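You operate a simulated robot arm through the tools that you are given. There is no shell and no other tool. Be economical: measure what you need, move in short steps, check, and stop when the job is done.

You are at the controls of a simulated robot arm. One attempt, no reset.

## Task
Get the tape measure out from under the sewing box's tray.
Fine: lay it on the table beside the snap press; the tray goes back on its ledges, lid shut, latch shot.
Where things are to end (x, y in the base frame): tape measure within 12 cm of [37, -54].

It is judged by the outcome, as a careful person would: the job done as asked, and still so three seconds after it is handed in. It fails if anything else is knocked over, pushed out of place, dropped, spilled or broken. Lids that push on must go on centred and level and be pressed home; caps that screw on are set level and turned clockwise until they are tight.

## Robot
A 6-joint arm with a two-finger parallel gripper, fixed in place. Base frame: the origin is at the foot of the arm, x ahead of it, y to its left, z up; the work surface is at about z = 75. Units: cm, degrees, N and s.
With the tool pointing down near the work surface it reaches from about 32 to 70 cm from the base axis. Its first joint turns from -166.0 to 166.0 degrees. Payload 4.1 kg.
The tool frame sits at the grasp point between the pads (the TCP): z along the fingers, y along the line on which they close. The tips reach 2.3 cm beyond it. The gripper opens to 9.4 cm. The fingers are 3.8 cm wide and 1 cm thick; the gripper's body (5.4 by 9.6 cm) begins 3.9 cm behind the TCP.
Orientation is that of the tool frame in the base frame, as a unit quaternion [x, y, z, w]. With the fingers straight down and closing along the base's y, the tool's x points along the base's -x, its y along +y and its z along -z.

## Interface
- The arm moves only by the tool servo_tool. Its arguments are lists of equal length, an entry for each row: "turn": the turn, a rotation vector about the tool's x, y, z in degrees, a list of three; "dp": the shift along the tool's x, y, z in cm, a list of three; "grip": the closure, from 0 (fully open) to 1 (shut). In form: {"turn": [[ax, ay, az], ...], "dp": [[tx, ty, tz], ...], "grip": [grip, ...]}. A call has 1 to 8 rows; each row shifts and turns the commanded pose from where the row before left it, along the tool's axes as they then stand. Each row takes 0.2 s and may step no farther than 5 cm and 8.6 degrees from the row before; otherwise, or with a gripper value out of range, the whole call is refused. A pose out of reach is approached as far as the arm can. The call stops where the force on the tool passes 60 N (or 10 N more than at its start, if that is more) or the arm is blocked; 0.2 s more then pass. Each finger travels about 4.5 cm/s and halts on what it meets, pressing with about 41 N; the grip force reading is that of the motor and also rises with nothing between the fingers. The clock runs only during rows and for 0.2 s after the last one: add rows that do not move to give the fingers time. It gives the time, the measured TCP pose, the force on the tool (base axes), the opening and the grip force at its end, in the units of the frame above (readings bear some noise), with the torque about the TCP (base axes, N m) and any sound that the robot's microphone picked up.
- Cameras (640 x 400 px; columns grow to the right, rows downward): "scene" is fixed at [4.97, 65.07, 153.88]; the picture's right is [-0.93, -0.38, 0.00], its down [-0.22, 0.53, -0.82] and it looks along [0.31, -0.76, -0.57] (base axes); focal length 336 px, centre (320, 200). "wrist" rides on the gripper at [8.6, 1.6, -7.5] in the tool frame; the picture's right is [-0.18, 0.98, 0.00], its down [-0.58, -0.11, -0.81] and it looks along [-0.79, -0.15, 0.59] (tool axes); focal length 243 px, centre (320, 200). There is no depth. A picture from a camera that has moved, and an enlarged one, comes with that camera's place and axes in the base frame and with its lens.
- get_image(camera): a new picture of that camera. No time passes.
- lift_body(by): slides the trunk up (or, below 0, down) by that many cm; the arm rides with it, the base frame stays. It gives what a move gives, with no picture.
- close_up(camera, box): a new picture of the part [left, top, right, bottom] of that camera's present view, enlarged. No time passes.
- close_job(): hands the job in; it is judged then, once.

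Work in short steps. Places have to be worked out from the pictures, the camera data and where the tool is seen: move nearer, look again, correct. Check each grasp and each placing, and mend what went wrong. You have 120 turns and 68 pictures in all, those below and enlarged ones among them. Open the gripper and draw the arm clear of the work before you hand the job in, unless the task says otherwise; then end with one line.

The tools are called after "Emit:" by a JSON object that holds its "op" and its "data". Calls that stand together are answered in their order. servo_tool: Moves the arm, as the interface text tells. Its arguments: {"type":"object","properties":{"turn":{"type":"array"},"dp":{"type":"array"},"grip":{"type":"array"}},"required":["turn","dp","grip"]} The other tools are called the same way: lift_body (by) slides the trunk up or down; get_image (camera) takes a picture; close_up (camera, box) takes an enlarged picture of a part of a camera's view; close_job () hands the job in.

At the start:

```text
t: 0.0
tcp_pos: [45.17, -12.67, 120.88]
tcp_rot: [0.0, 1.0, 0.0, 0.001]
force: [0.0, 0.6, -0.2]
torque: [-0.01, 0.0, 0.01]
opening: 9.4
grasp_force: 0.1
trunk travel left (down, up): [-50.0, 9.0]
```

scene: 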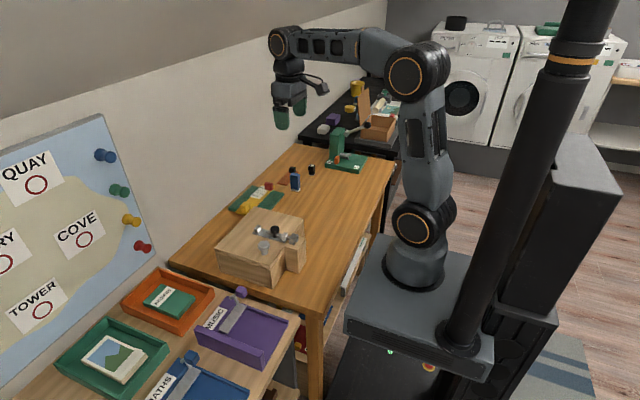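
wrist: 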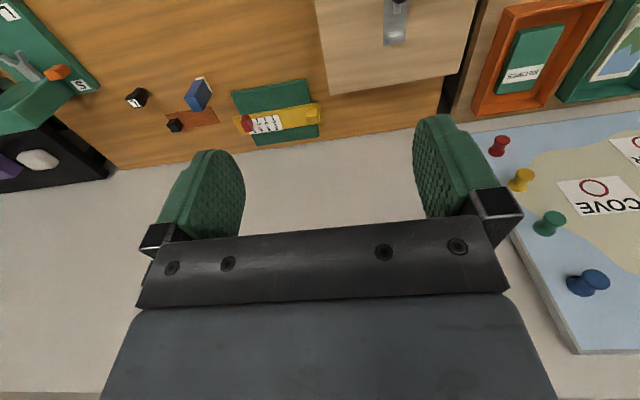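

I start by enlarging the sewing box and the area around the snap press.

Emit:
{"op": "close_up", "data": {"camera": "scene", "box": [190, 190, 350, 290]}}

Emit:
{"op": "close_up", "data": {"camera": "scene", "box": [230, 80, 422, 200]}}

```text
4.00 times, centred on (270, 240) of scene
camera zoom: at [4.97, 65.07, 153.88], right [-0.93, -0.38, 0.0], down [-0.22, 0.53, -0.82], along [0.31, -0.76, -0.57], focal length 1344 px, centre (520, 40)
```

zoom: 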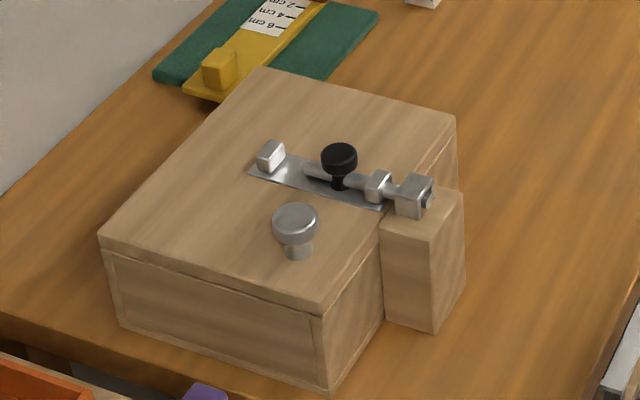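

```text
3.33 times, centred on (326, 140) of scene
camera zoom: at [4.97, 65.07, 153.88], right [-0.93, -0.38, 0.0], down [-0.22, 0.53, -0.82], along [0.31, -0.76, -0.57], focal length 1120 px, centre (300, 400)
```

zoom: 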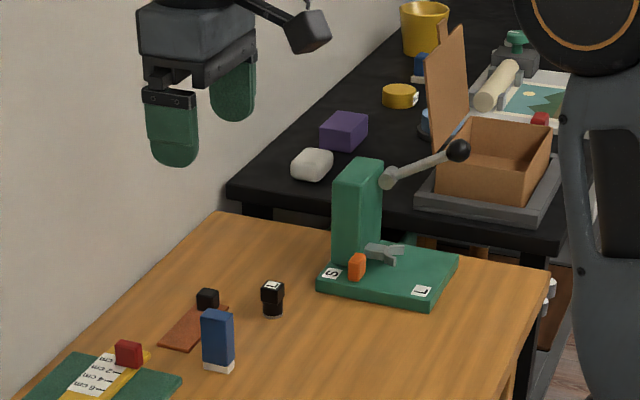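

The box looks axis-aligned, about x 43–62 and y -15 to 8, with its top near z = 85. The bolt keep is on the near side, so I move back and over it to look with the wrist camera.

Emit:
{"op": "servo_tool", "data": {"turn": [[0, 0, 0], [0, 0, 0], [0, 0, 0], [0, 0, 0]], "dp": [[2.5, 2.5, 2.5], [2.5, 2.5, 2.5], [2.5, 2.5, 2.5], [2.5, 2.5, 2.5]], "grip": [0, 0, 0, 0]}}

Emit:
{"op": "get_image", "data": {"camera": "wrist"}}

```text
t: 1.0
tcp_pos: [34.93, -2.7, 110.99]
tcp_rot: [0.001, 1.0, 0.0, -0.001]
force: [-0.3, -0.8, -0.1]
torque: [0.02, -0.02, 0.01]
opening: 9.41
grasp_force: 0.1
trunk travel left (down, up): [-50.0, 9.0]
```

```text
63 pictures are left
camera wrist: at [26.23, -1.13, 118.57], right [0.18, 0.98, 0.0], down [0.58, -0.11, 0.81], along [0.79, -0.15, -0.59], focal length 243 px, centre (320, 200)
```

wrist: 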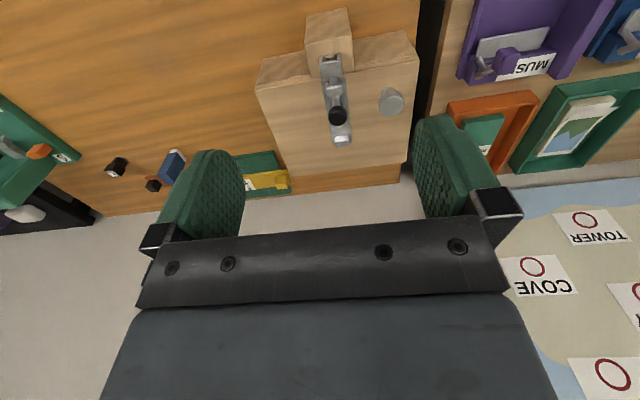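

The box is in view. I enlarge the latch.

Emit:
{"op": "close_up", "data": {"camera": "wrist", "box": [240, 0, 432, 200]}}

```text
2.00 times, centred on (336, 100) of wrist
camera zoom: at [26.23, -1.13, 118.57], right [0.18, 0.98, 0.0], down [0.58, -0.11, 0.81], along [0.79, -0.15, -0.59], focal length 485 px, centre (288, 400)
```

zoom: 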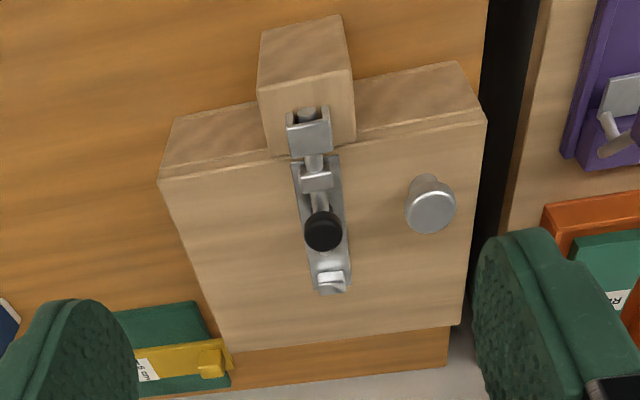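

I judge the black bolt knob to be at (47.2, -2.6, about 88.5) and the silver lid knob at (46.7, 5.0, about 88.4), with the lid top near 84.7. I go above the bolt knob with the gripper partly closed.

Emit:
{"op": "servo_tool", "data": {"turn": [[0, 0, 0], [0, 0, 0], [0, 0, 0], [0, 0, 0], [0, 0, 0]], "dp": [[-3, 0, 4], [-3, 0, 4], [-3, 0, 4], [-3.3, 0.1, 3], [0, 0, 2]], "grip": [0.4, 0.4, 0.4, 0.4, 0.4]}}

Emit:
{"op": "get_image", "data": {"camera": "wrist"}}

Emit:
{"op": "close_up", "data": {"camera": "scene", "box": [190, 170, 350, 270]}}

```text
t: 2.2
tcp_pos: [47.44, -2.73, 93.92]
tcp_rot: [-0.001, 1.0, 0.0, 0.001]
force: [-0.6, -0.5, 0.1]
torque: [0.0, 0.02, -0.01]
opening: 5.63
grasp_force: 0.0
trunk travel left (down, up): [-50.0, 9.0]
```

```text
61 pictures are left
camera wrist: at [38.74, -1.07, 101.66], right [0.18, 0.98, 0.0], down [0.58, -0.11, 0.81], along [0.79, -0.15, -0.59], focal length 243 px, centre (320, 200)
```

wrist: 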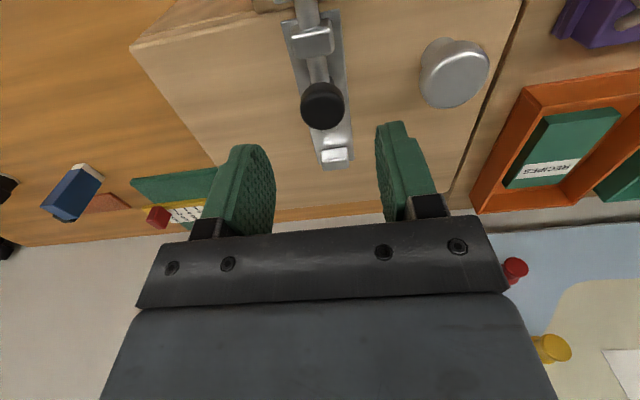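

```text
4.00 times, centred on (270, 220) of scene
camera zoom: at [4.97, 65.07, 153.88], right [-0.93, -0.38, 0.0], down [-0.22, 0.53, -0.82], along [0.31, -0.76, -0.57], focal length 1344 px, centre (520, 120)
```

zoom: 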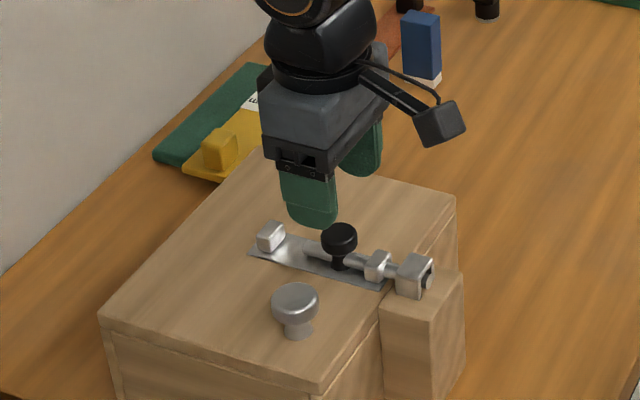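

The bolt knob reads about (46.9, -2.5, 88.5). I lower around it and close gently.

Emit:
{"op": "servo_tool", "data": {"turn": [[0, 0, 0], [0, 0, 0], [0, 0, 0], [0, 0, 0], [0, 0, 0], [0, 0, 0]], "dp": [[0.4, 0.2, 2], [0, 0, 2], [0, 0, 1.4], [0, 0, 0], [0, 0, 0], [0, 0, 0]], "grip": [0.4, 0.4, 0.4, 0.6, 1, 1]}}

Emit:
{"op": "get_image", "data": {"camera": "wrist"}}

```text
t: 3.6
tcp_pos: [47.1, -2.62, 88.65]
tcp_rot: [0.001, 1.0, 0.0, 0.0]
force: [-1.1, -13.7, -1.7]
torque: [-0.3, 0.03, -0.29]
opening: 2.74
grasp_force: 44.7
trunk travel left (down, up): [-50.0, 9.0]
```

```text
59 pictures are left
camera wrist: at [38.29, -0.9, 96.16], right [0.19, 0.98, 0.0], down [0.58, -0.11, 0.81], along [0.79, -0.15, -0.59], focal length 243 px, centre (320, 200)
```

wrist: 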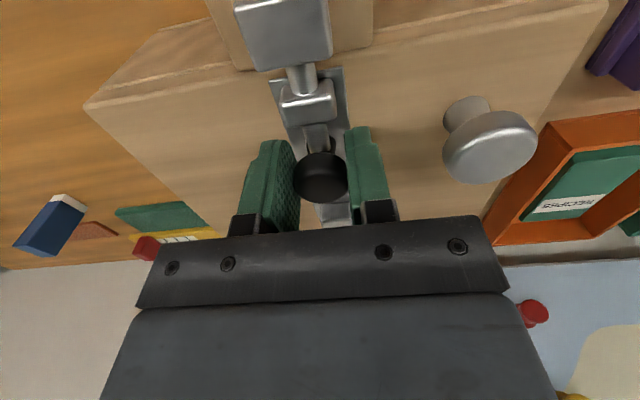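

I have the knob (2.74 cm opening), with a small side load. I ease -y a little and slide the bolt toward +x.

Emit:
{"op": "servo_tool", "data": {"turn": [[0, 0, 0], [0, 0, 0], [0, 0, 0], [0, 0, 0], [0, 0, 0]], "dp": [[0, -0.15, 0], [-0.7, 0, 0], [-0.7, 0, 0], [-0.7, 0, 0], [-0.7, 0, 0]], "grip": [1, 1, 1, 1, 1]}}

Emit:
{"op": "close_up", "data": {"camera": "scene", "box": [190, 170, 350, 270]}}

```text
t: 4.8
tcp_pos: [49.86, -2.57, 88.74]
tcp_rot: [0.0, 1.0, -0.001, -0.001]
force: [-2.0, 2.7, -13.6]
torque: [0.01, 1.35, -0.03]
opening: 2.69
grasp_force: 44.8
trunk travel left (down, up): [-50.0, 9.0]
```

```text
4.00 times, centred on (270, 220) of scene
camera zoom: at [4.97, 65.07, 153.88], right [-0.93, -0.38, 0.0], down [-0.22, 0.53, -0.82], along [0.31, -0.76, -0.57], focal length 1344 px, centre (520, 120)
```

zoom: 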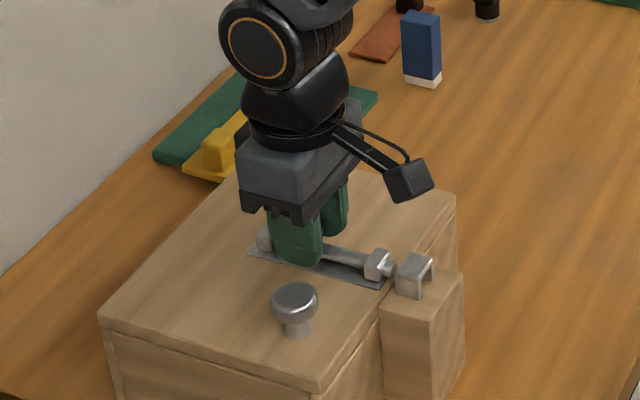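

The bolt is clear of the keep. I push a little further to find the end stop.

Emit:
{"op": "servo_tool", "data": {"turn": [[0, 0, 0], [0, 0, 0], [0, 0, 0]], "dp": [[-0.4, 0, 0], [-0.4, 0, 0], [0, 0, 0]], "grip": [1, 1, 1]}}

```text
t: 5.6
tcp_pos: [50.59, -2.49, 88.57]
tcp_rot: [0.0, 1.0, 0.0, -0.001]
force: [-11.6, 1.9, -4.4]
torque: [-0.01, 1.03, 0.14]
opening: 2.72
grasp_force: 45.1
trunk travel left (down, up): [-50.0, 9.0]
```

The bolt has reached its stop. I release, lift, and move over the silver lid knob.

Emit:
{"op": "servo_tool", "data": {"turn": [[0, 0, 0], [0, 0, 0], [0, 0, 0], [0, 0, 0], [0, 0, 0], [0, 0, 0]], "dp": [[0.2, 0, 0], [0, 0, 0], [0, 0, -3], [0, 0, -4], [2, 4, 0], [1.8, 3.6, 0]], "grip": [0.4, 0.4, 0.4, 0.4, 0.3, 0.3]}}

Emit:
{"op": "get_image", "data": {"camera": "wrist"}}

Emit:
{"op": "close_up", "data": {"camera": "scene", "box": [190, 170, 350, 270]}}

```text
t: 7.0
tcp_pos: [46.37, 5.33, 95.66]
tcp_rot: [0.0, 1.0, 0.0, 0.0]
force: [-0.1, -0.1, -0.7]
torque: [-0.03, 0.0, 0.0]
opening: 6.58
grasp_force: 0.0
trunk travel left (down, up): [-50.0, 9.0]
```

```text
57 pictures are left
camera wrist: at [37.73, 6.93, 103.3], right [0.18, 0.98, 0.0], down [0.58, -0.11, 0.81], along [0.79, -0.15, -0.59], focal length 243 px, centre (320, 200)
```

wrist: 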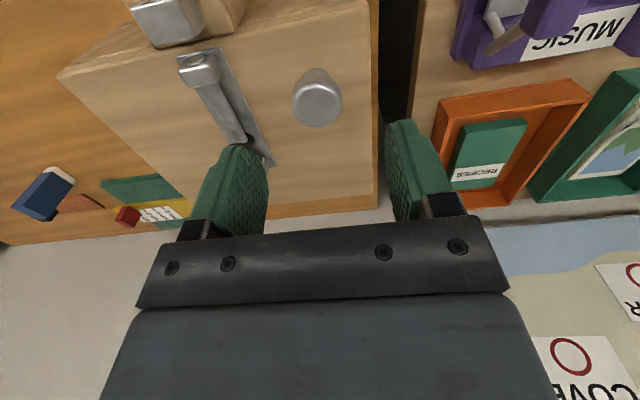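

```text
4.00 times, centred on (270, 220) of scene
camera zoom: at [4.97, 65.07, 153.88], right [-0.93, -0.38, 0.0], down [-0.22, 0.53, -0.82], along [0.31, -0.76, -0.57], focal length 1344 px, centre (520, 120)
```

zoom: 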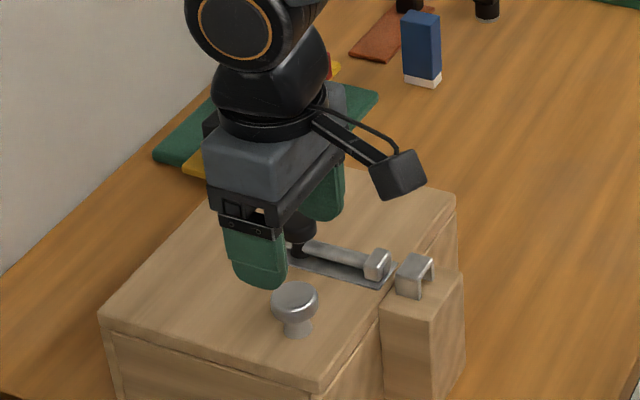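

The silver knob is confirmed at (46.75, 5.05). I lower, grip it, and test a small lift.

Emit:
{"op": "servo_tool", "data": {"turn": [[0, 0, 0], [0, 0, 0], [0, 0, 0], [0, 0, 0], [0, 0, 0], [0, 0, 0]], "dp": [[-0.4, -0.3, 3], [0, 0, 3], [0, 0, 1.2], [0, 0, 0], [0, 0, 0], [0, 0, 0]], "grip": [0.3, 0.3, 0.3, 0.5, 1, 1]}}

```text
t: 8.4
tcp_pos: [46.95, 5.11, 88.5]
tcp_rot: [-0.001, 1.0, 0.001, 0.0]
force: [0.5, 10.7, -1.2]
torque: [0.69, 0.07, 0.32]
opening: 3.36
grasp_force: 43.6
trunk travel left (down, up): [-50.0, 9.0]
```

The lid knob is gripped (3.36 cm). I test with a small lift on an arc about an assumed far-side hinge at x≈62.

Emit:
{"op": "servo_tool", "data": {"turn": [[0, 0, 0], [0, 0, 0], [0, 0, 0], [0, 0, 0]], "dp": [[0, 0.1, 0], [-0.15, 0, -0.5], [-0.18, 0, -0.5], [-0.19, 0, -0.5]], "grip": [1, 1, 1, 1]}}

Emit:
{"op": "close_up", "data": {"camera": "scene", "box": [190, 180, 350, 280]}}

```text
t: 9.4
tcp_pos: [47.44, 4.95, 89.79]
tcp_rot: [0.0, 1.0, 0.0, -0.001]
force: [-8.6, 17.4, -7.0]
torque: [0.19, 1.33, -0.06]
opening: 3.4
grasp_force: 45.0
trunk travel left (down, up): [-50.0, 9.0]
```

```text
4.00 times, centred on (270, 230) of scene
camera zoom: at [4.97, 65.07, 153.88], right [-0.93, -0.38, 0.0], down [-0.22, 0.53, -0.82], along [0.31, -0.76, -0.57], focal length 1344 px, centre (520, 80)
```

zoom: 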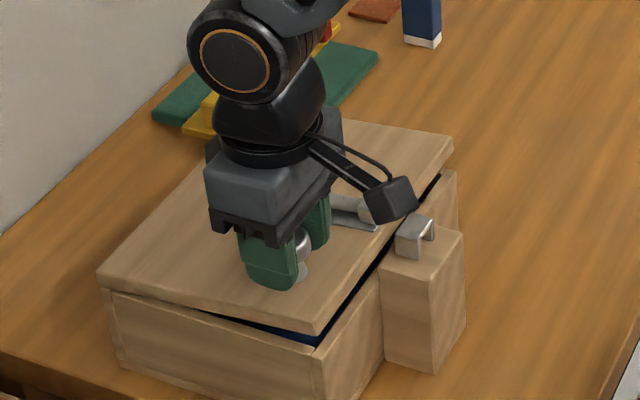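

The lid is hinged on the far side as assumed. I continue along the arc.

Emit:
{"op": "servo_tool", "data": {"turn": [[0, 0, 0], [0, 0, 0], [0, 0, 0]], "dp": [[-0.56, -0.1, -1.26], [-0.67, 0, -1.2], [-0.77, 0, -1.14]], "grip": [1, 1, 1]}}

```text
t: 10.2
tcp_pos: [49.56, 5.1, 93.46]
tcp_rot: [0.0, 1.0, -0.001, 0.0]
force: [-9.2, 22.5, -4.1]
torque: [0.5, 1.29, 0.0]
opening: 3.36
grasp_force: 45.2
trunk travel left (down, up): [-50.0, 9.0]
```

The knob is slipping freely in the pads with steady torque. I ease +y against the side load and keep going.

Emit:
{"op": "servo_tool", "data": {"turn": [[0, 0, 0], [0, 0, 0], [0, 0, 0], [0, 0, 0]], "dp": [[0, 0.3, 0], [-0.86, 0, -1.06], [-0.96, 0, -0.99], [-1.04, 0, -0.9]], "grip": [1, 1, 1, 1]}}

```text
t: 11.2
tcp_pos: [52.3, 5.09, 96.39]
tcp_rot: [0.0, 1.0, -0.001, -0.001]
force: [-7.1, 2.5, -4.4]
torque: [0.15, 1.33, -0.12]
opening: 3.4
grasp_force: 45.2
trunk travel left (down, up): [-50.0, 9.0]
```

Side load is gone. I continue to about 65°.

Emit:
{"op": "servo_tool", "data": {"turn": [[0, 0, 0], [0, 0, 0], [0, 0, 0], [0, 0, 0], [0, 0, 0], [0, 0, 0]], "dp": [[-1.12, 0, -0.81], [-1.17, 0, -0.7], [-1.24, 0, -0.6], [-1.28, 0, -0.49], [-1.33, 0, -0.38], [-1.35, 0, -0.26]], "grip": [1, 1, 1, 1, 1, 1]}}

Emit:
{"op": "get_image", "data": {"camera": "scene"}}

Emit:
{"op": "get_image", "data": {"camera": "wrist"}}

```text
t: 12.6
tcp_pos: [60.06, 4.98, 99.65]
tcp_rot: [0.0, 1.0, 0.001, 0.001]
force: [-7.1, -7.0, 0.9]
torque: [-0.11, 1.24, 0.12]
opening: 3.39
grasp_force: 44.7
trunk travel left (down, up): [-50.0, 9.0]
```

```text
54 pictures are left
```

scene: 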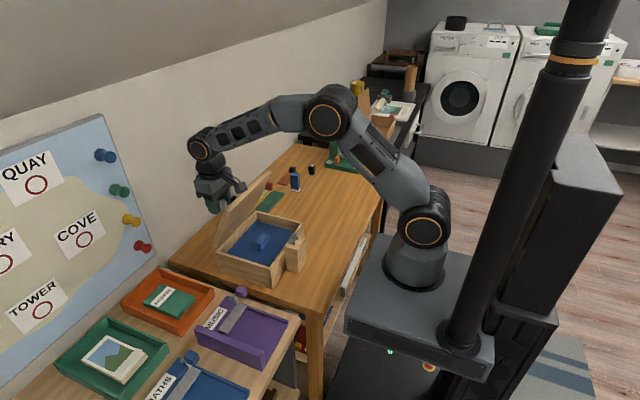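

```text
53 pictures are left
camera wrist: at [51.35, 6.58, 107.3], right [0.18, 0.98, 0.0], down [0.58, -0.11, 0.81], along [0.79, -0.15, -0.59], focal length 243 px, centre (320, 200)
```

wrist: 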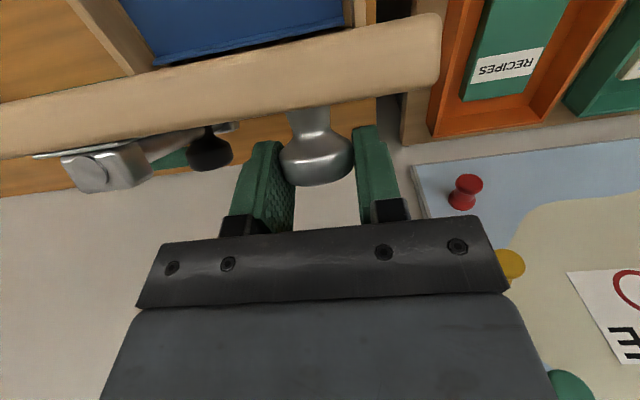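

The lid is at about 65° and the blue tray is visible. I continue toward and slightly past vertical.

Emit:
{"op": "servo_tool", "data": {"turn": [[0, 0, 0], [0, 0, 0], [0, 0, 0], [0, 0, 0], [0, 0, 0], [0, 0, 0]], "dp": [[-1.37, 0, -0.14], [-1.37, 0, -0.02], [-1.37, 0, 0.09], [-1.36, 0, 0.22], [-1.33, 0, 0.34], [-1.3, 0, 0.42]], "grip": [1, 1, 1, 1, 1, 1]}}

Emit:
{"op": "get_image", "data": {"camera": "scene"}}

Emit:
{"op": "get_image", "data": {"camera": "wrist"}}

```text
t: 14.0
tcp_pos: [68.1, 4.93, 98.81]
tcp_rot: [0.0, 1.0, 0.001, 0.002]
force: [-3.9, -4.6, 9.6]
torque: [0.05, 1.21, -0.16]
opening: 3.34
grasp_force: 44.6
trunk travel left (down, up): [-50.0, 9.0]
```

```text
52 pictures are left
```

scene: 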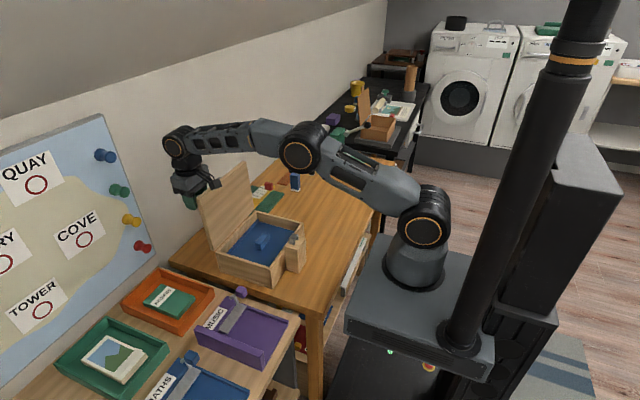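

```text
51 pictures are left
camera wrist: at [59.3, 6.58, 106.45], right [0.18, 0.98, 0.0], down [0.58, -0.11, 0.81], along [0.79, -0.15, -0.59], focal length 243 px, centre (320, 200)
```

wrist: 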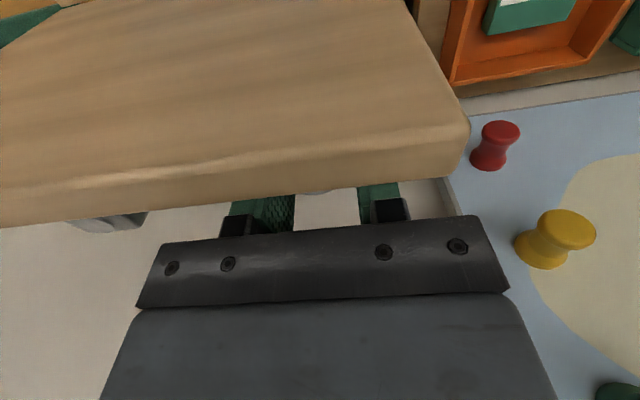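

The lid stands at about 95°. I nudge a few degrees more to find its stop.

Emit:
{"op": "servo_tool", "data": {"turn": [[0, 0, 0], [0, 0, 0], [0, 0, 0]], "dp": [[-0.5, 0, 0.21], [-0.5, 0, 0.22], [0, 0, 0]], "grip": [1, 1, 1]}}

Emit:
{"op": "close_up", "data": {"camera": "scene", "box": [150, 120, 342, 290]}}

```text
t: 14.8
tcp_pos: [68.95, 4.87, 98.53]
tcp_rot: [0.0, 1.0, 0.001, 0.002]
force: [-0.9, -1.2, 14.6]
torque: [0.0, 1.27, -0.29]
opening: 3.35
grasp_force: 45.6
trunk travel left (down, up): [-50.0, 9.0]
```

```text
2.35 times, centred on (246, 205) of scene
camera zoom: at [4.97, 65.07, 153.88], right [-0.93, -0.38, 0.0], down [-0.22, 0.53, -0.82], along [0.31, -0.76, -0.57], focal length 791 px, centre (494, 188)
```

zoom: 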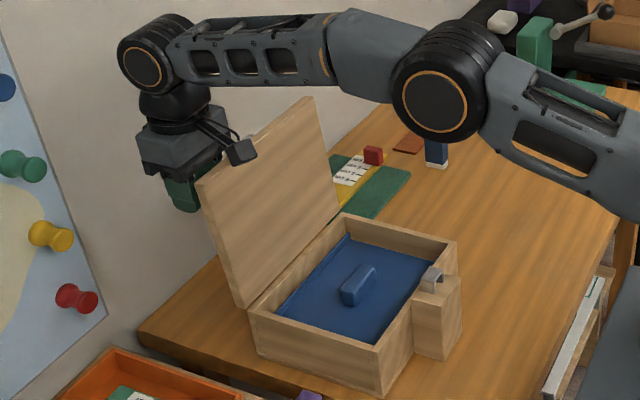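

The lid is at about 99° with no hard stop yet. I go a few degrees more while tilting the gripper away from the lid.

Emit:
{"op": "servo_tool", "data": {"turn": [[0, 4, 0], [0, 4, 0], [0, 0, 0]], "dp": [[-0.6, 0, 0.25], [-0.6, 0, 0.25], [0, 0, 0]], "grip": [1, 1, 1]}}

Emit:
{"op": "close_up", "data": {"camera": "scene", "box": [150, 120, 342, 290]}}

```text
t: 15.6
tcp_pos: [69.58, 4.87, 98.14]
tcp_rot: [0.0, 1.0, 0.0, -0.023]
force: [13.6, -0.2, 7.6]
torque: [-0.07, -1.14, -0.26]
opening: 3.35
grasp_force: 45.6
out of reach, approached as far as the arm can: row 2
trunk travel left (down, up): [-50.0, 9.0]
```

```text
2.35 times, centred on (246, 205) of scene
camera zoom: at [4.97, 65.07, 153.88], right [-0.93, -0.38, 0.0], down [-0.22, 0.53, -0.82], along [0.31, -0.76, -0.57], focal length 791 px, centre (494, 188)
```

zoom: 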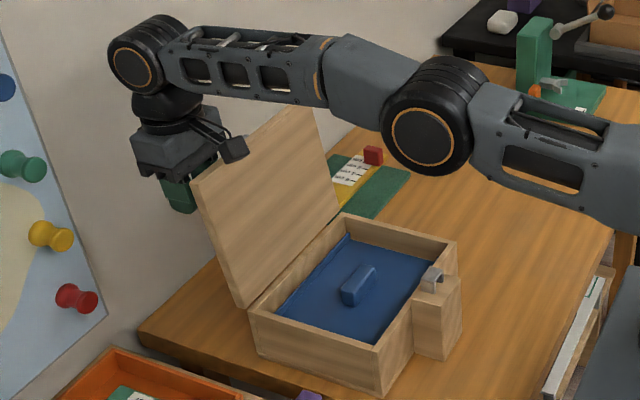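

Reach is nearly exhausted and the lid is past vertical, so I release the knob and watch.

Emit:
{"op": "servo_tool", "data": {"turn": [[0, 0, 0], [0, 0, 0], [0, 0, 0]], "dp": [[0, 0, 0], [0, 0, 0], [0, 0, 0]], "grip": [0.5, 0.3, 0.3]}}

Emit:
{"op": "close_up", "data": {"camera": "scene", "box": [150, 120, 342, 290]}}

```text
t: 16.4
tcp_pos: [69.47, 5.01, 98.15]
tcp_rot: [-0.001, 1.0, 0.0, -0.025]
force: [0.0, 0.5, -0.6]
torque: [-0.01, 0.02, 0.0]
opening: 6.59
grasp_force: 0.0
trunk travel left (down, up): [-50.0, 9.0]
```

```text
2.35 times, centred on (246, 205) of scene
camera zoom: at [4.97, 65.07, 153.88], right [-0.93, -0.38, 0.0], down [-0.22, 0.53, -0.82], along [0.31, -0.76, -0.57], focal length 791 px, centre (494, 188)
```

zoom: 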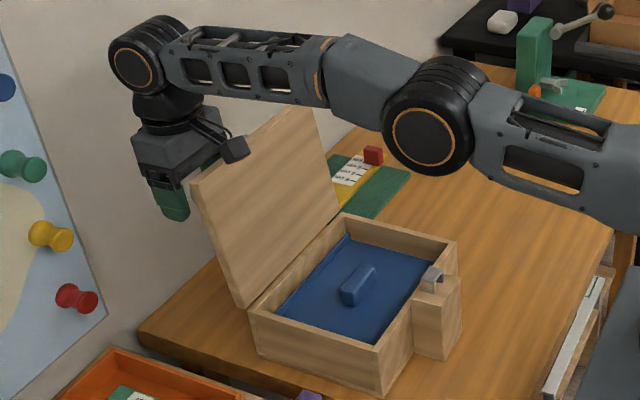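

The lid stays open. I raise the trunk straight up to clear the knob.

Emit:
{"op": "lift_body", "data": {"by": 9}}

```text
t: 17.6
tcp_pos: [69.47, 4.99, 107.23]
tcp_rot: [0.0, 1.0, 0.0, -0.023]
force: [-0.5, -0.5, 0.5]
torque: [0.0, 0.0, -0.03]
opening: 6.58
grasp_force: 0.0
trunk travel left (down, up): [-59.0, 0.0]
```

I retreat over the lid's edge and go back for a view into the box.

Emit:
{"op": "servo_tool", "data": {"turn": [[0, 0, 0], [0, -2.6, 0], [0, 0, 0], [0, 0, 0], [0, 0, 0], [0, 0, 0], [0, 0, 0], [0, 0, 0]], "dp": [[0.5, 0, -4], [4, 0, 0], [4.8, -1, 0], [4.8, -1, 0], [4.8, -2, 0], [4.8, -2, 0], [4.8, -2, 0], [4.5, 0, 2]], "grip": [0.3, 0.3, 0.3, 0.3, 0, 0, 0, 0]}}

Emit:
{"op": "get_image", "data": {"camera": "wrist"}}

Emit:
{"op": "get_image", "data": {"camera": "scene"}}

```text
refused: row 5 steps farther than a row can; nothing moved
```

```text
47 pictures are left
camera wrist: at [61.08, 6.57, 115.17], right [0.18, 0.98, -0.01], down [0.62, -0.11, 0.78], along [0.76, -0.15, -0.63], focal length 243 px, centre (320, 200)
```

wrist: 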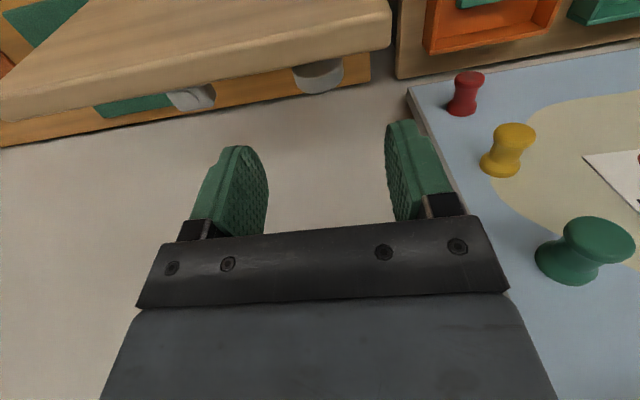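

```text
46 pictures are left
```

scene: 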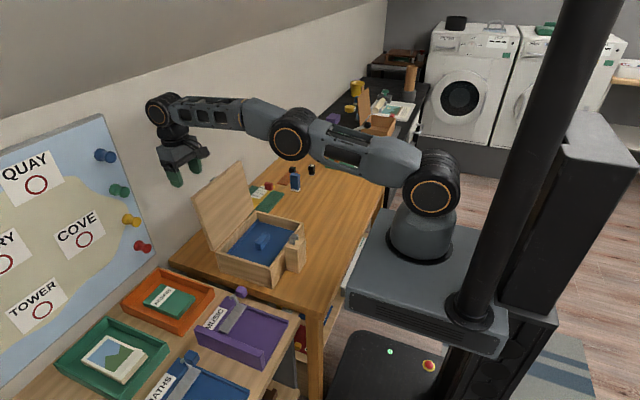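

A row was too long; I retry with shorter steps.

Emit:
{"op": "servo_tool", "data": {"turn": [[0, 0, 0], [0, -2.6, 0], [0, 0, 0], [0, 0, 0], [0, 0, 0], [0, 0, 0], [0, 0, 0], [0, 0, 0]], "dp": [[0.5, 0, -4], [4, 0, 0], [4.6, -1, 0], [4.6, -1, 0], [4.6, -1.5, 0], [4.6, -1.5, 0], [4.6, -1.5, 0], [4.5, -1.5, 0]], "grip": [0.3, 0.3, 0.3, 0.3, 0, 0, 0, 0]}}

Emit:
{"op": "get_image", "data": {"camera": "wrist"}}

Emit:
{"op": "close_up", "data": {"camera": "scene", "box": [180, 150, 340, 290]}}

```text
t: 19.4
tcp_pos: [37.37, -3.04, 111.33]
tcp_rot: [0.0, 1.0, 0.0, 0.001]
force: [1.0, -0.4, -0.2]
torque: [0.0, -0.03, -0.02]
opening: 9.4
grasp_force: 0.1
trunk travel left (down, up): [-59.0, 0.0]
```

```text
45 pictures are left
camera wrist: at [28.64, -1.43, 119.03], right [0.18, 0.98, 0.0], down [0.58, -0.11, 0.81], along [0.79, -0.15, -0.59], focal length 243 px, centre (320, 200)
```

wrist: 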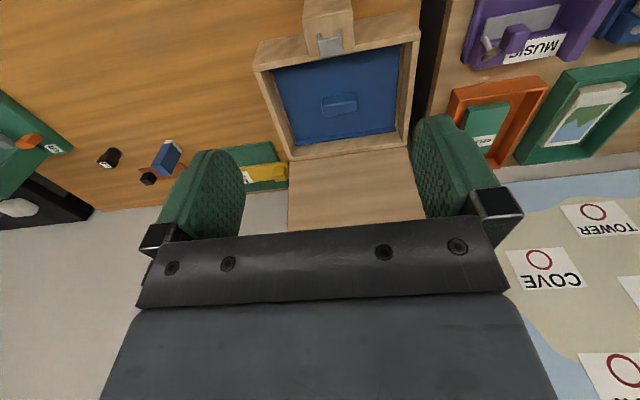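

```text
2.86 times, centred on (260, 220) of scene
camera zoom: at [4.97, 65.07, 153.88], right [-0.93, -0.38, 0.0], down [-0.22, 0.53, -0.82], along [0.31, -0.76, -0.57], focal length 960 px, centre (491, 143)
```

zoom: 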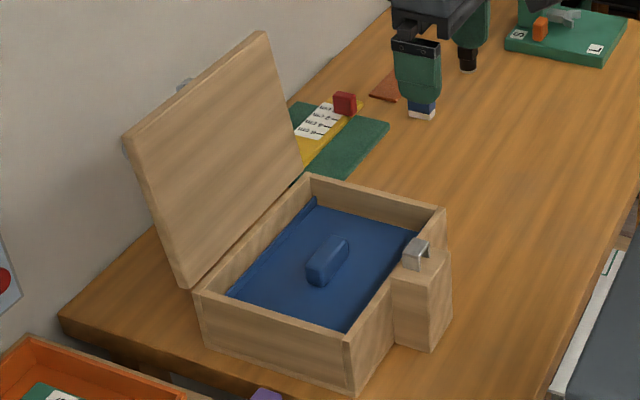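

The tray has a bar handle running along y. I enlarge it.

Emit:
{"op": "close_up", "data": {"camera": "wrist", "box": [250, 20, 430, 170]}}

Emit:
{"op": "close_up", "data": {"camera": "scene", "box": [230, 200, 310, 260]}}

```text
2.67 times, centred on (340, 95) of wrist
camera zoom: at [28.64, -1.43, 119.03], right [0.18, 0.98, 0.0], down [0.58, -0.11, 0.81], along [0.79, -0.15, -0.59], focal length 647 px, centre (267, 480)
```

zoom: 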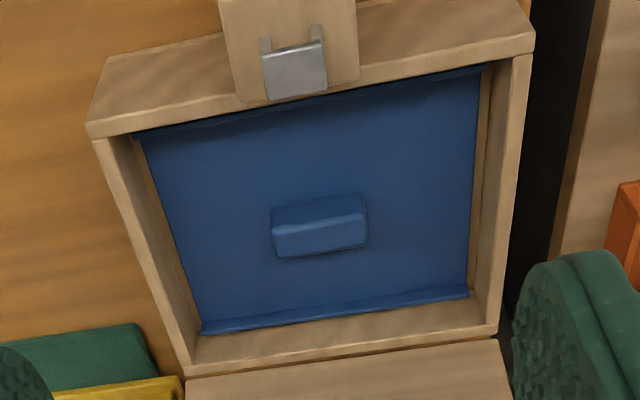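

```text
6.67 times, centred on (270, 230) of scene
camera zoom: at [4.97, 65.07, 153.88], right [-0.93, -0.38, 0.0], down [-0.22, 0.53, -0.82], along [0.31, -0.76, -0.57], focal length 2241 px, centre (653, 0)
```

zoom: 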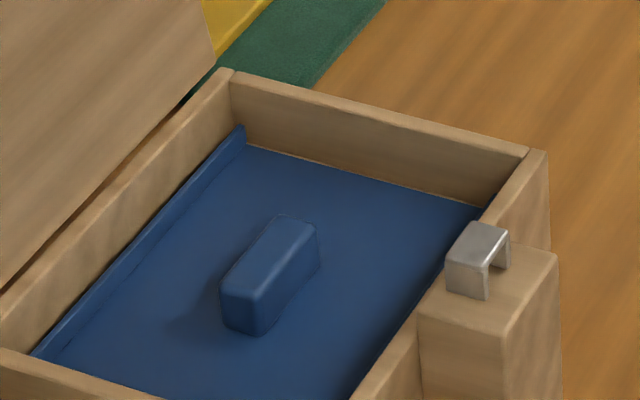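

Handle top centre is at about (52.35, -2.6, 83), 2 cm wide in x and 5 cm long in y. I rotate the gripper 90° so that it closes along x.

Emit:
{"op": "servo_tool", "data": {"turn": [[0, 0, 8.5], [0, 0, 8.5], [0, 0, 8.5], [0, 0, 8.5], [0, 0, 8.5], [0, 0, 8.5], [0, 0, 8.5], [0, 0, 8.5]], "dp": [[0, 0, 0], [0, 0, 0], [0, 0, 0], [0, 0, 0], [0, 0, 0], [0, 0, 0], [0, 0, 0], [0, 0, 0]], "grip": [0.2, 0.2, 0.2, 0.2, 0.2, 0.2, 0.2, 0.2]}}

Emit:
{"op": "servo_tool", "data": {"turn": [[0, 0, 8], [0, 0, 8], [0, 0, 6], [0, 0, 0], [0, 0, 0], [0, 0, 0], [0, 0, 0]], "dp": [[0, 0, 0], [0, 0, 0], [0, 0, 0], [0.4, 4, 2], [0, 4, 3], [0, 4, 3], [0, 3, 3]], "grip": [0.2, 0.2, 0.2, 0.2, 0.2, 0.2, 0.3]}}

Emit:
{"op": "get_image", "data": {"camera": "wrist"}}

```text
t: 21.2
tcp_pos: [37.59, -3.05, 111.42]
tcp_rot: [0.56, 0.828, -0.001, -0.001]
force: [0.1, -0.1, -0.1]
torque: [0.02, 0.0, 0.0]
opening: 7.54
grasp_force: 0.0
trunk travel left (down, up): [-59.0, 0.0]
```

```text
t: 22.9
tcp_pos: [52.53, -2.55, 100.28]
tcp_rot: [0.707, 0.707, -0.001, -0.001]
force: [0.4, 0.3, -0.4]
torque: [0.0, 0.0, -0.06]
opening: 6.57
grasp_force: 0.0
trunk travel left (down, up): [-59.0, 0.0]
```

```text
41 pictures are left
camera wrist: at [54.13, 6.1, 107.94], right [0.98, -0.18, 0.0], down [-0.11, -0.58, 0.81], along [-0.15, -0.79, -0.59], focal length 243 px, centre (320, 200)
```

wrist: 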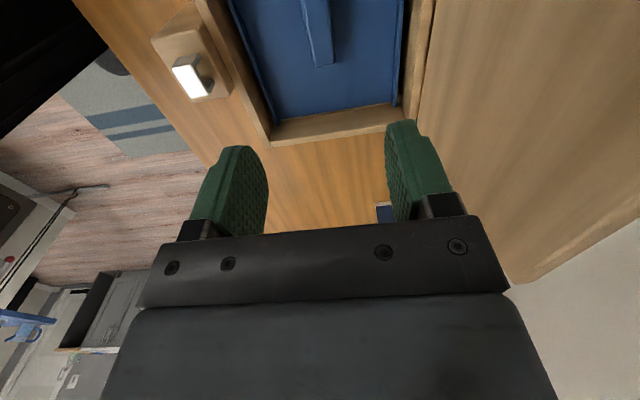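

The handle lies at x = 52.4, centred on y = -2.6. I descend with a partly open gripper.

Emit:
{"op": "servo_tool", "data": {"turn": [[0, 0, 0], [0, 0, 0], [0, 0, 0], [0, 0, 0], [0, 0, 0], [0, 0, 0]], "dp": [[0, -0.1, 4], [0, 0, 4], [0, 0, 4], [0, 0, 3], [0, 0, 1.2], [0, 0, 0.8]], "grip": [0.45, 0.45, 0.45, 0.45, 0.45, 0.45]}}

Emit:
{"op": "get_image", "data": {"camera": "wrist"}}

Emit:
{"op": "close_up", "data": {"camera": "scene", "box": [190, 170, 350, 290]}}

```text
t: 24.2
tcp_pos: [52.6, -2.62, 83.5]
tcp_rot: [0.707, 0.707, -0.001, 0.0]
force: [0.4, -0.1, -0.2]
torque: [-0.04, -0.01, -0.01]
opening: 5.21
grasp_force: 0.1
trunk travel left (down, up): [-59.0, 0.0]
```

```text
40 pictures are left
camera wrist: at [54.05, 5.99, 91.06], right [0.98, -0.18, 0.0], down [-0.11, -0.58, 0.81], along [-0.15, -0.79, -0.59], focal length 243 px, centre (320, 200)
```

wrist: 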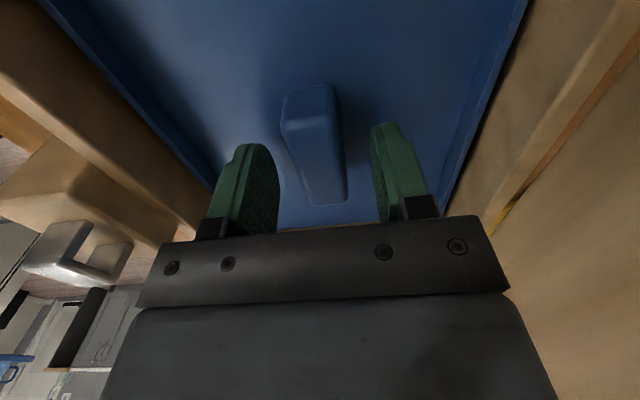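

```text
3.33 times, centred on (270, 230) of scene
camera zoom: at [4.97, 65.07, 153.88], right [-0.93, -0.38, 0.0], down [-0.22, 0.53, -0.82], along [0.31, -0.76, -0.57], focal length 1120 px, centre (487, 100)
```

zoom: 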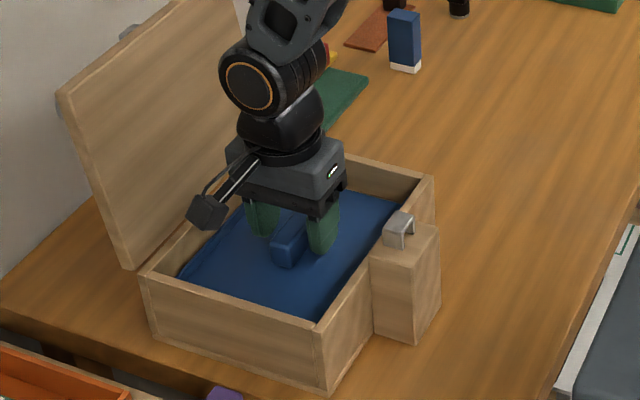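

Fingers straddle the bar. I lower 0.5 cm and close.

Emit:
{"op": "servo_tool", "data": {"turn": [[0, 0, 0], [0, 0, 0], [0, 0, 0], [0, 0, 0]], "dp": [[0, -0.2, 0.5], [0, 0, 0], [0, 0, 0], [0, 0, 0]], "grip": [0.45, 0.7, 1, 1]}}

```text
t: 25.2
tcp_pos: [52.38, -2.49, 82.88]
tcp_rot: [0.707, 0.707, 0.0, -0.001]
force: [0.4, 1.0, 0.5]
torque: [0.01, -0.08, -0.01]
opening: 2.37
grasp_force: 40.7
trunk travel left (down, up): [-59.0, 0.0]
```

Gripped at (52.38, -2.5, 82.9), which I note for putting the tray back. I lift straight up in small steps.

Emit:
{"op": "servo_tool", "data": {"turn": [[0, 0, 0], [0, 0, 0], [0, 0, 0], [0, 0, 0], [0, 0, 0]], "dp": [[0, 0, -0.5], [0, 0, -1], [0, 0, -1.5], [0, 0, -2], [0, 0, -2]], "grip": [1, 1, 1, 1, 1]}}

Emit:
{"op": "close_up", "data": {"camera": "scene", "box": [190, 150, 350, 290]}}

```text
t: 26.4
tcp_pos: [52.23, -2.63, 89.87]
tcp_rot: [0.707, 0.707, -0.001, -0.001]
force: [-0.1, -1.5, -1.0]
torque: [0.01, 0.01, 0.03]
opening: 0.02
grasp_force: 41.3
trunk travel left (down, up): [-59.0, 0.0]
```

```text
2.86 times, centred on (270, 220) of scene
camera zoom: at [4.97, 65.07, 153.88], right [-0.93, -0.38, 0.0], down [-0.22, 0.53, -0.82], along [0.31, -0.76, -0.57], focal length 960 px, centre (463, 143)
```

zoom: 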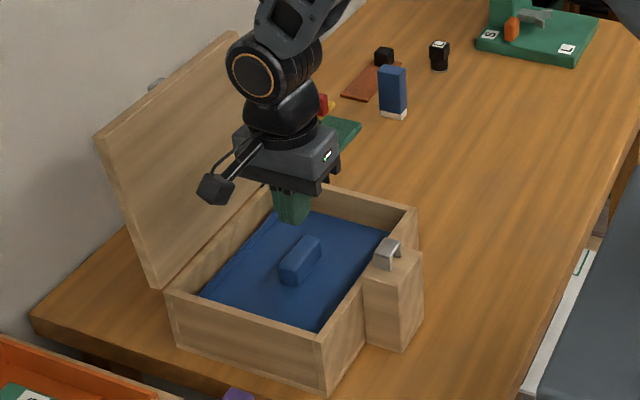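

The fingers slipped off; the grip was too shallow. I reopen, go down until the tips nearly touch the tray floor, and regrip.

Emit:
{"op": "servo_tool", "data": {"turn": [[0, 0, 0], [0, 0, 0], [0, 0, 0], [0, 0, 0], [0, 0, 0], [0, 0, 0], [0, 0, 0]], "dp": [[0, 0.1, 0], [0, 0, 0], [0, 0, 3], [0, 0, 3], [0, 0, 1], [0, 0, 0.5], [0, 0, 0.5]], "grip": [0.4, 0.4, 0.4, 0.4, 0.4, 0.4, 0.4]}}

Emit:
{"op": "get_image", "data": {"camera": "wrist"}}

```text
t: 28.1
tcp_pos: [52.44, -2.49, 82.4]
tcp_rot: [0.708, 0.707, 0.002, 0.003]
force: [-1.5, 4.9, 52.8]
torque: [0.18, 1.74, -0.2]
opening: 5.68
grasp_force: 0.3
trunk travel left (down, up): [-59.0, 0.0]
```

```text
37 pictures are left
camera wrist: at [53.92, 6.07, 90.12], right [0.98, -0.18, 0.01], down [-0.11, -0.58, 0.81], along [-0.14, -0.79, -0.59], focal length 243 px, centre (320, 200)
```

wrist: 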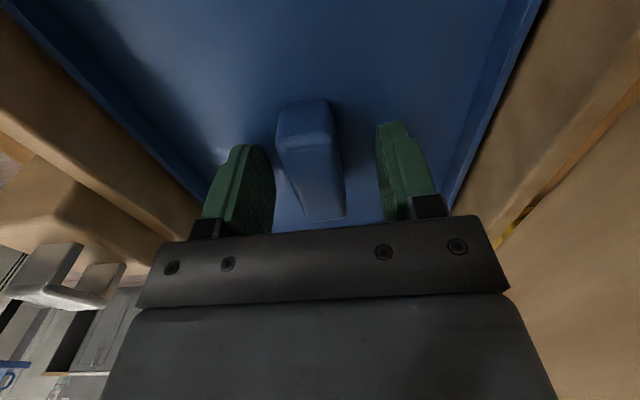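

The tips touch the floor at TCP z ≈ 82.4. I back off 0.3 cm, grip with more time, then lift just 0.4 cm and check.

Emit:
{"op": "servo_tool", "data": {"turn": [[0, 0, 0], [0, 0, 0], [0, 0, 0], [0, 0, 0], [0, 0, 0]], "dp": [[0, 0, -0.25], [0, 0, 0], [0, 0, 0], [0, 0, 0], [0, 0, 0]], "grip": [0.4, 1, 1, 1, 1]}}

Emit:
{"op": "servo_tool", "data": {"turn": [[0, 0, 0], [0, 0, 0], [0, 0, 0]], "dp": [[0, 0, -0.2], [0, 0, -0.2], [0, 0, 0]], "grip": [1, 1, 1]}}

Emit:
{"op": "get_image", "data": {"camera": "wrist"}}

```text
t: 29.2
tcp_pos: [52.3, -2.69, 82.44]
tcp_rot: [0.707, 0.707, 0.001, 0.002]
force: [-2.2, 1.7, 49.6]
torque: [-0.06, 0.72, 0.14]
opening: 2.38
grasp_force: 41.4
trunk travel left (down, up): [-59.0, 0.0]
```

```text
t: 30.1
tcp_pos: [52.18, -2.6, 82.48]
tcp_rot: [0.707, 0.707, -0.003, -0.001]
force: [2.9, -2.0, 7.0]
torque: [-0.49, -0.69, 0.1]
opening: 2.37
grasp_force: 40.9
trunk travel left (down, up): [-59.0, 0.0]
```

```text
36 pictures are left
camera wrist: at [53.79, 5.99, 90.11], right [0.98, -0.18, 0.0], down [-0.11, -0.58, 0.81], along [-0.15, -0.79, -0.59], focal length 243 px, centre (320, 200)
```

wrist: 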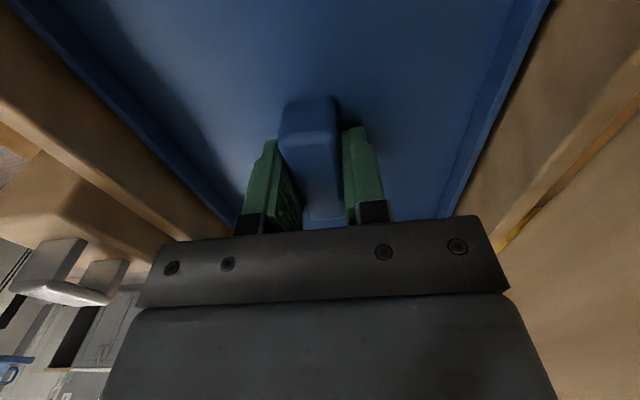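

It's gripped at 2.37 cm. I lift slowly and watch the load.

Emit:
{"op": "servo_tool", "data": {"turn": [[0, 0, 0], [0, 0, 0], [0, 0, 0], [0, 0, 0]], "dp": [[0, 0, -0.3], [0, 0, -0.3], [0, 0, -0.3], [0, 0, 0]], "grip": [1, 1, 1, 1]}}

Emit:
{"op": "close_up", "data": {"camera": "scene", "box": [200, 190, 320, 290]}}

```text
t: 31.1
tcp_pos: [52.31, -2.75, 83.39]
tcp_rot: [0.707, 0.707, -0.001, -0.001]
force: [0.1, 0.1, -1.1]
torque: [0.01, -0.04, -0.02]
opening: 2.35
grasp_force: 41.0
trunk travel left (down, up): [-59.0, 0.0]
```

```text
4.00 times, centred on (260, 240) of scene
camera zoom: at [4.97, 65.07, 153.88], right [-0.93, -0.38, 0.0], down [-0.22, 0.53, -0.82], along [0.31, -0.76, -0.57], focal length 1344 px, centre (560, 40)
```

zoom: 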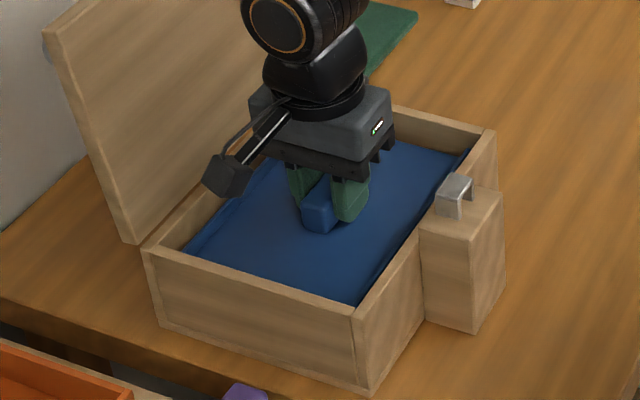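

Emit:
{"op": "servo_tool", "data": {"turn": [[0, 0, 0], [0, 0, 0], [0, 0, 0], [0, 0, 0], [0, 0, 0]], "dp": [[0, 0, -0.4], [0, 0, -0.4], [0, 0, -0.4], [0, 0, -0.4], [0, 0, 0]], "grip": [1, 1, 1, 1, 1]}}

Emit:
{"op": "close_up", "data": {"camera": "scene", "box": [200, 190, 320, 290]}}

```text
t: 32.2
tcp_pos: [52.37, -2.63, 85.07]
tcp_rot: [0.707, 0.707, 0.0, 0.0]
force: [-0.4, 0.2, -2.4]
torque: [0.0, -0.03, -0.03]
opening: 2.35
grasp_force: 40.8
trunk travel left (down, up): [-59.0, 0.0]
```

```text
4.00 times, centred on (260, 240) of scene
camera zoom: at [4.97, 65.07, 153.88], right [-0.93, -0.38, 0.0], down [-0.22, 0.53, -0.82], along [0.31, -0.76, -0.57], focal length 1344 px, centre (560, 40)
```

zoom: 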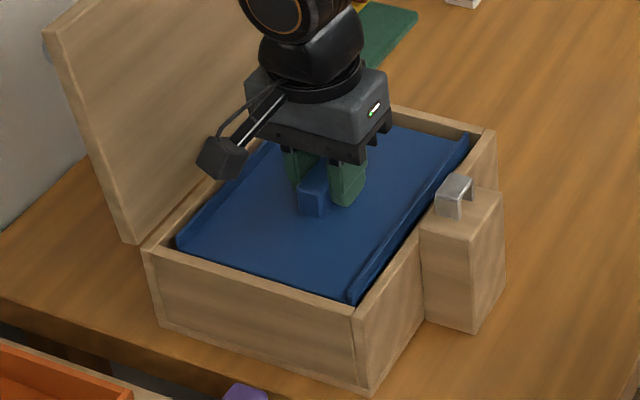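

The tray is rising with the grip steady. I keep lifting to clear the box and the keep.

Emit:
{"op": "servo_tool", "data": {"turn": [[0, 0, 0], [0, 0, 0], [0, 0, 0], [0, 0, 0], [0, 0, 0], [0, 0, 0], [0, 0, 0], [0, 0, 0]], "dp": [[0, 0, -1], [0, 0, -1.2], [0, 0, -1.5], [0, 0, -1.8], [0, 0, -1.8], [0, 0, -1.8], [0, 0, -1.8], [0, 0, -1]], "grip": [1, 1, 1, 1, 1, 1, 1, 1]}}

Emit:
{"op": "close_up", "data": {"camera": "scene", "box": [190, 150, 382, 290]}}

```text
t: 34.0
tcp_pos: [52.29, -2.63, 96.92]
tcp_rot: [0.707, 0.707, -0.001, -0.001]
force: [-0.1, 0.0, -2.1]
torque: [-0.01, -0.02, -0.01]
opening: 2.35
grasp_force: 41.4
trunk travel left (down, up): [-59.0, 0.0]
```

```text
2.86 times, centred on (286, 220) of scene
camera zoom: at [4.97, 65.07, 153.88], right [-0.93, -0.38, 0.0], down [-0.22, 0.53, -0.82], along [0.31, -0.76, -0.57], focal length 960 px, centre (417, 143)
```

zoom: 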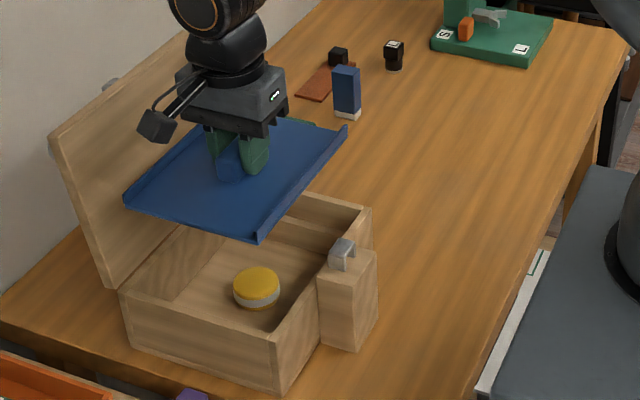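

The tray is out and the yellow round tape measure is visible. I carry the tray to free table at about (41, -34).

Emit:
{"op": "servo_tool", "data": {"turn": [[0, 0, 0], [0, 0, 0], [0, 0, 0], [0, 0, 0], [0, 0, 0], [0, 0, 0], [0, 0, 0], [0, 0, 0]], "dp": [[-2, -1.5, 0], [-4, -1.5, 0], [-4.2, -1.5, 0], [-4.2, -1.5, 0], [-4.2, -1.5, 0], [-4.2, -1.5, 0], [-4.2, -1.5, 0], [-4, -1, 0]], "grip": [1, 1, 1, 1, 1, 1, 1, 1]}}

Emit:
{"op": "servo_tool", "data": {"turn": [[0, 0, 0], [0, 0, 0], [0, 0, 0], [0, 0, 0], [0, 0, 0]], "dp": [[0, 0, 4], [0, 0, 4], [0, 0, 4], [0, 0, 3], [0, 0, 1.5]], "grip": [1, 1, 1, 1, 1]}}

Emit:
{"op": "close_up", "data": {"camera": "scene", "box": [230, 100, 422, 240]}}

```text
t: 35.9
tcp_pos: [40.89, -33.59, 96.86]
tcp_rot: [0.707, 0.707, -0.001, -0.002]
force: [0.0, 0.2, -1.3]
torque: [0.0, 0.01, -0.03]
opening: 2.35
grasp_force: 41.3
trunk travel left (down, up): [-59.0, 0.0]
```

```text
t: 37.0
tcp_pos: [40.9, -33.65, 80.36]
tcp_rot: [0.707, 0.707, -0.002, -0.001]
force: [0.9, -0.8, -1.0]
torque: [0.01, -0.07, 0.01]
opening: 2.32
grasp_force: 40.9
trunk travel left (down, up): [-59.0, 0.0]
```

```text
2.86 times, centred on (326, 170) of scene
camera zoom: at [4.97, 65.07, 153.88], right [-0.93, -0.38, 0.0], down [-0.22, 0.53, -0.82], along [0.31, -0.76, -0.57], focal length 960 px, centre (303, 286)
```

zoom: 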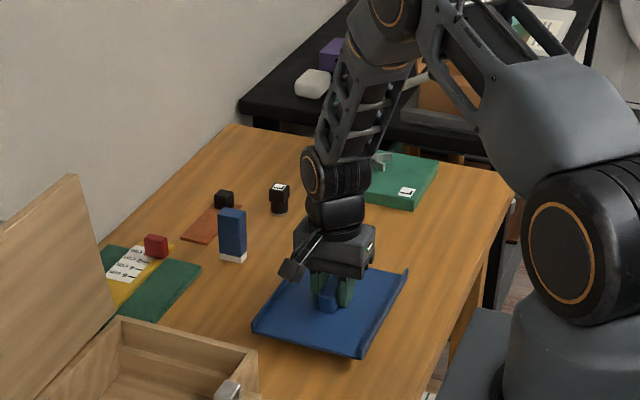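

The area below is free. I lower gently to contact.

Emit:
{"op": "servo_tool", "data": {"turn": [[0, 0, 0], [0, 0, 0], [0, 0, 0], [0, 0, 0], [0, 0, 0], [0, 0, 0]], "dp": [[0, 0, 0.8], [0, 0, 0.6], [0, 0, 0.4], [0, 0, 0.3], [0, 0, 0.2], [0, 0, 0]], "grip": [1, 1, 1, 1, 1, 1]}}

```text
t: 38.5
tcp_pos: [41.01, -33.62, 78.19]
tcp_rot: [0.707, 0.707, 0.0, 0.0]
force: [-0.6, -0.3, -1.9]
torque: [0.04, -0.01, 0.0]
opening: 2.36
grasp_force: 40.6
trunk travel left (down, up): [-59.0, 0.0]
```

Emit:
{"op": "servo_tool", "data": {"turn": [[0, 0, 0], [0, 0, 0], [0, 0, 0], [0, 0, 0]], "dp": [[0, 0, 0.2], [0, 0, 0.2], [0, 0, 0.15], [0, 0, 0]], "grip": [1, 1, 1, 1]}}

```text
t: 39.5
tcp_pos: [40.94, -33.57, 77.93]
tcp_rot: [0.707, 0.707, -0.001, 0.002]
force: [2.6, 3.0, 28.1]
torque: [1.57, 0.16, -0.04]
opening: 2.33
grasp_force: 41.3
trunk travel left (down, up): [-59.0, 0.0]
```

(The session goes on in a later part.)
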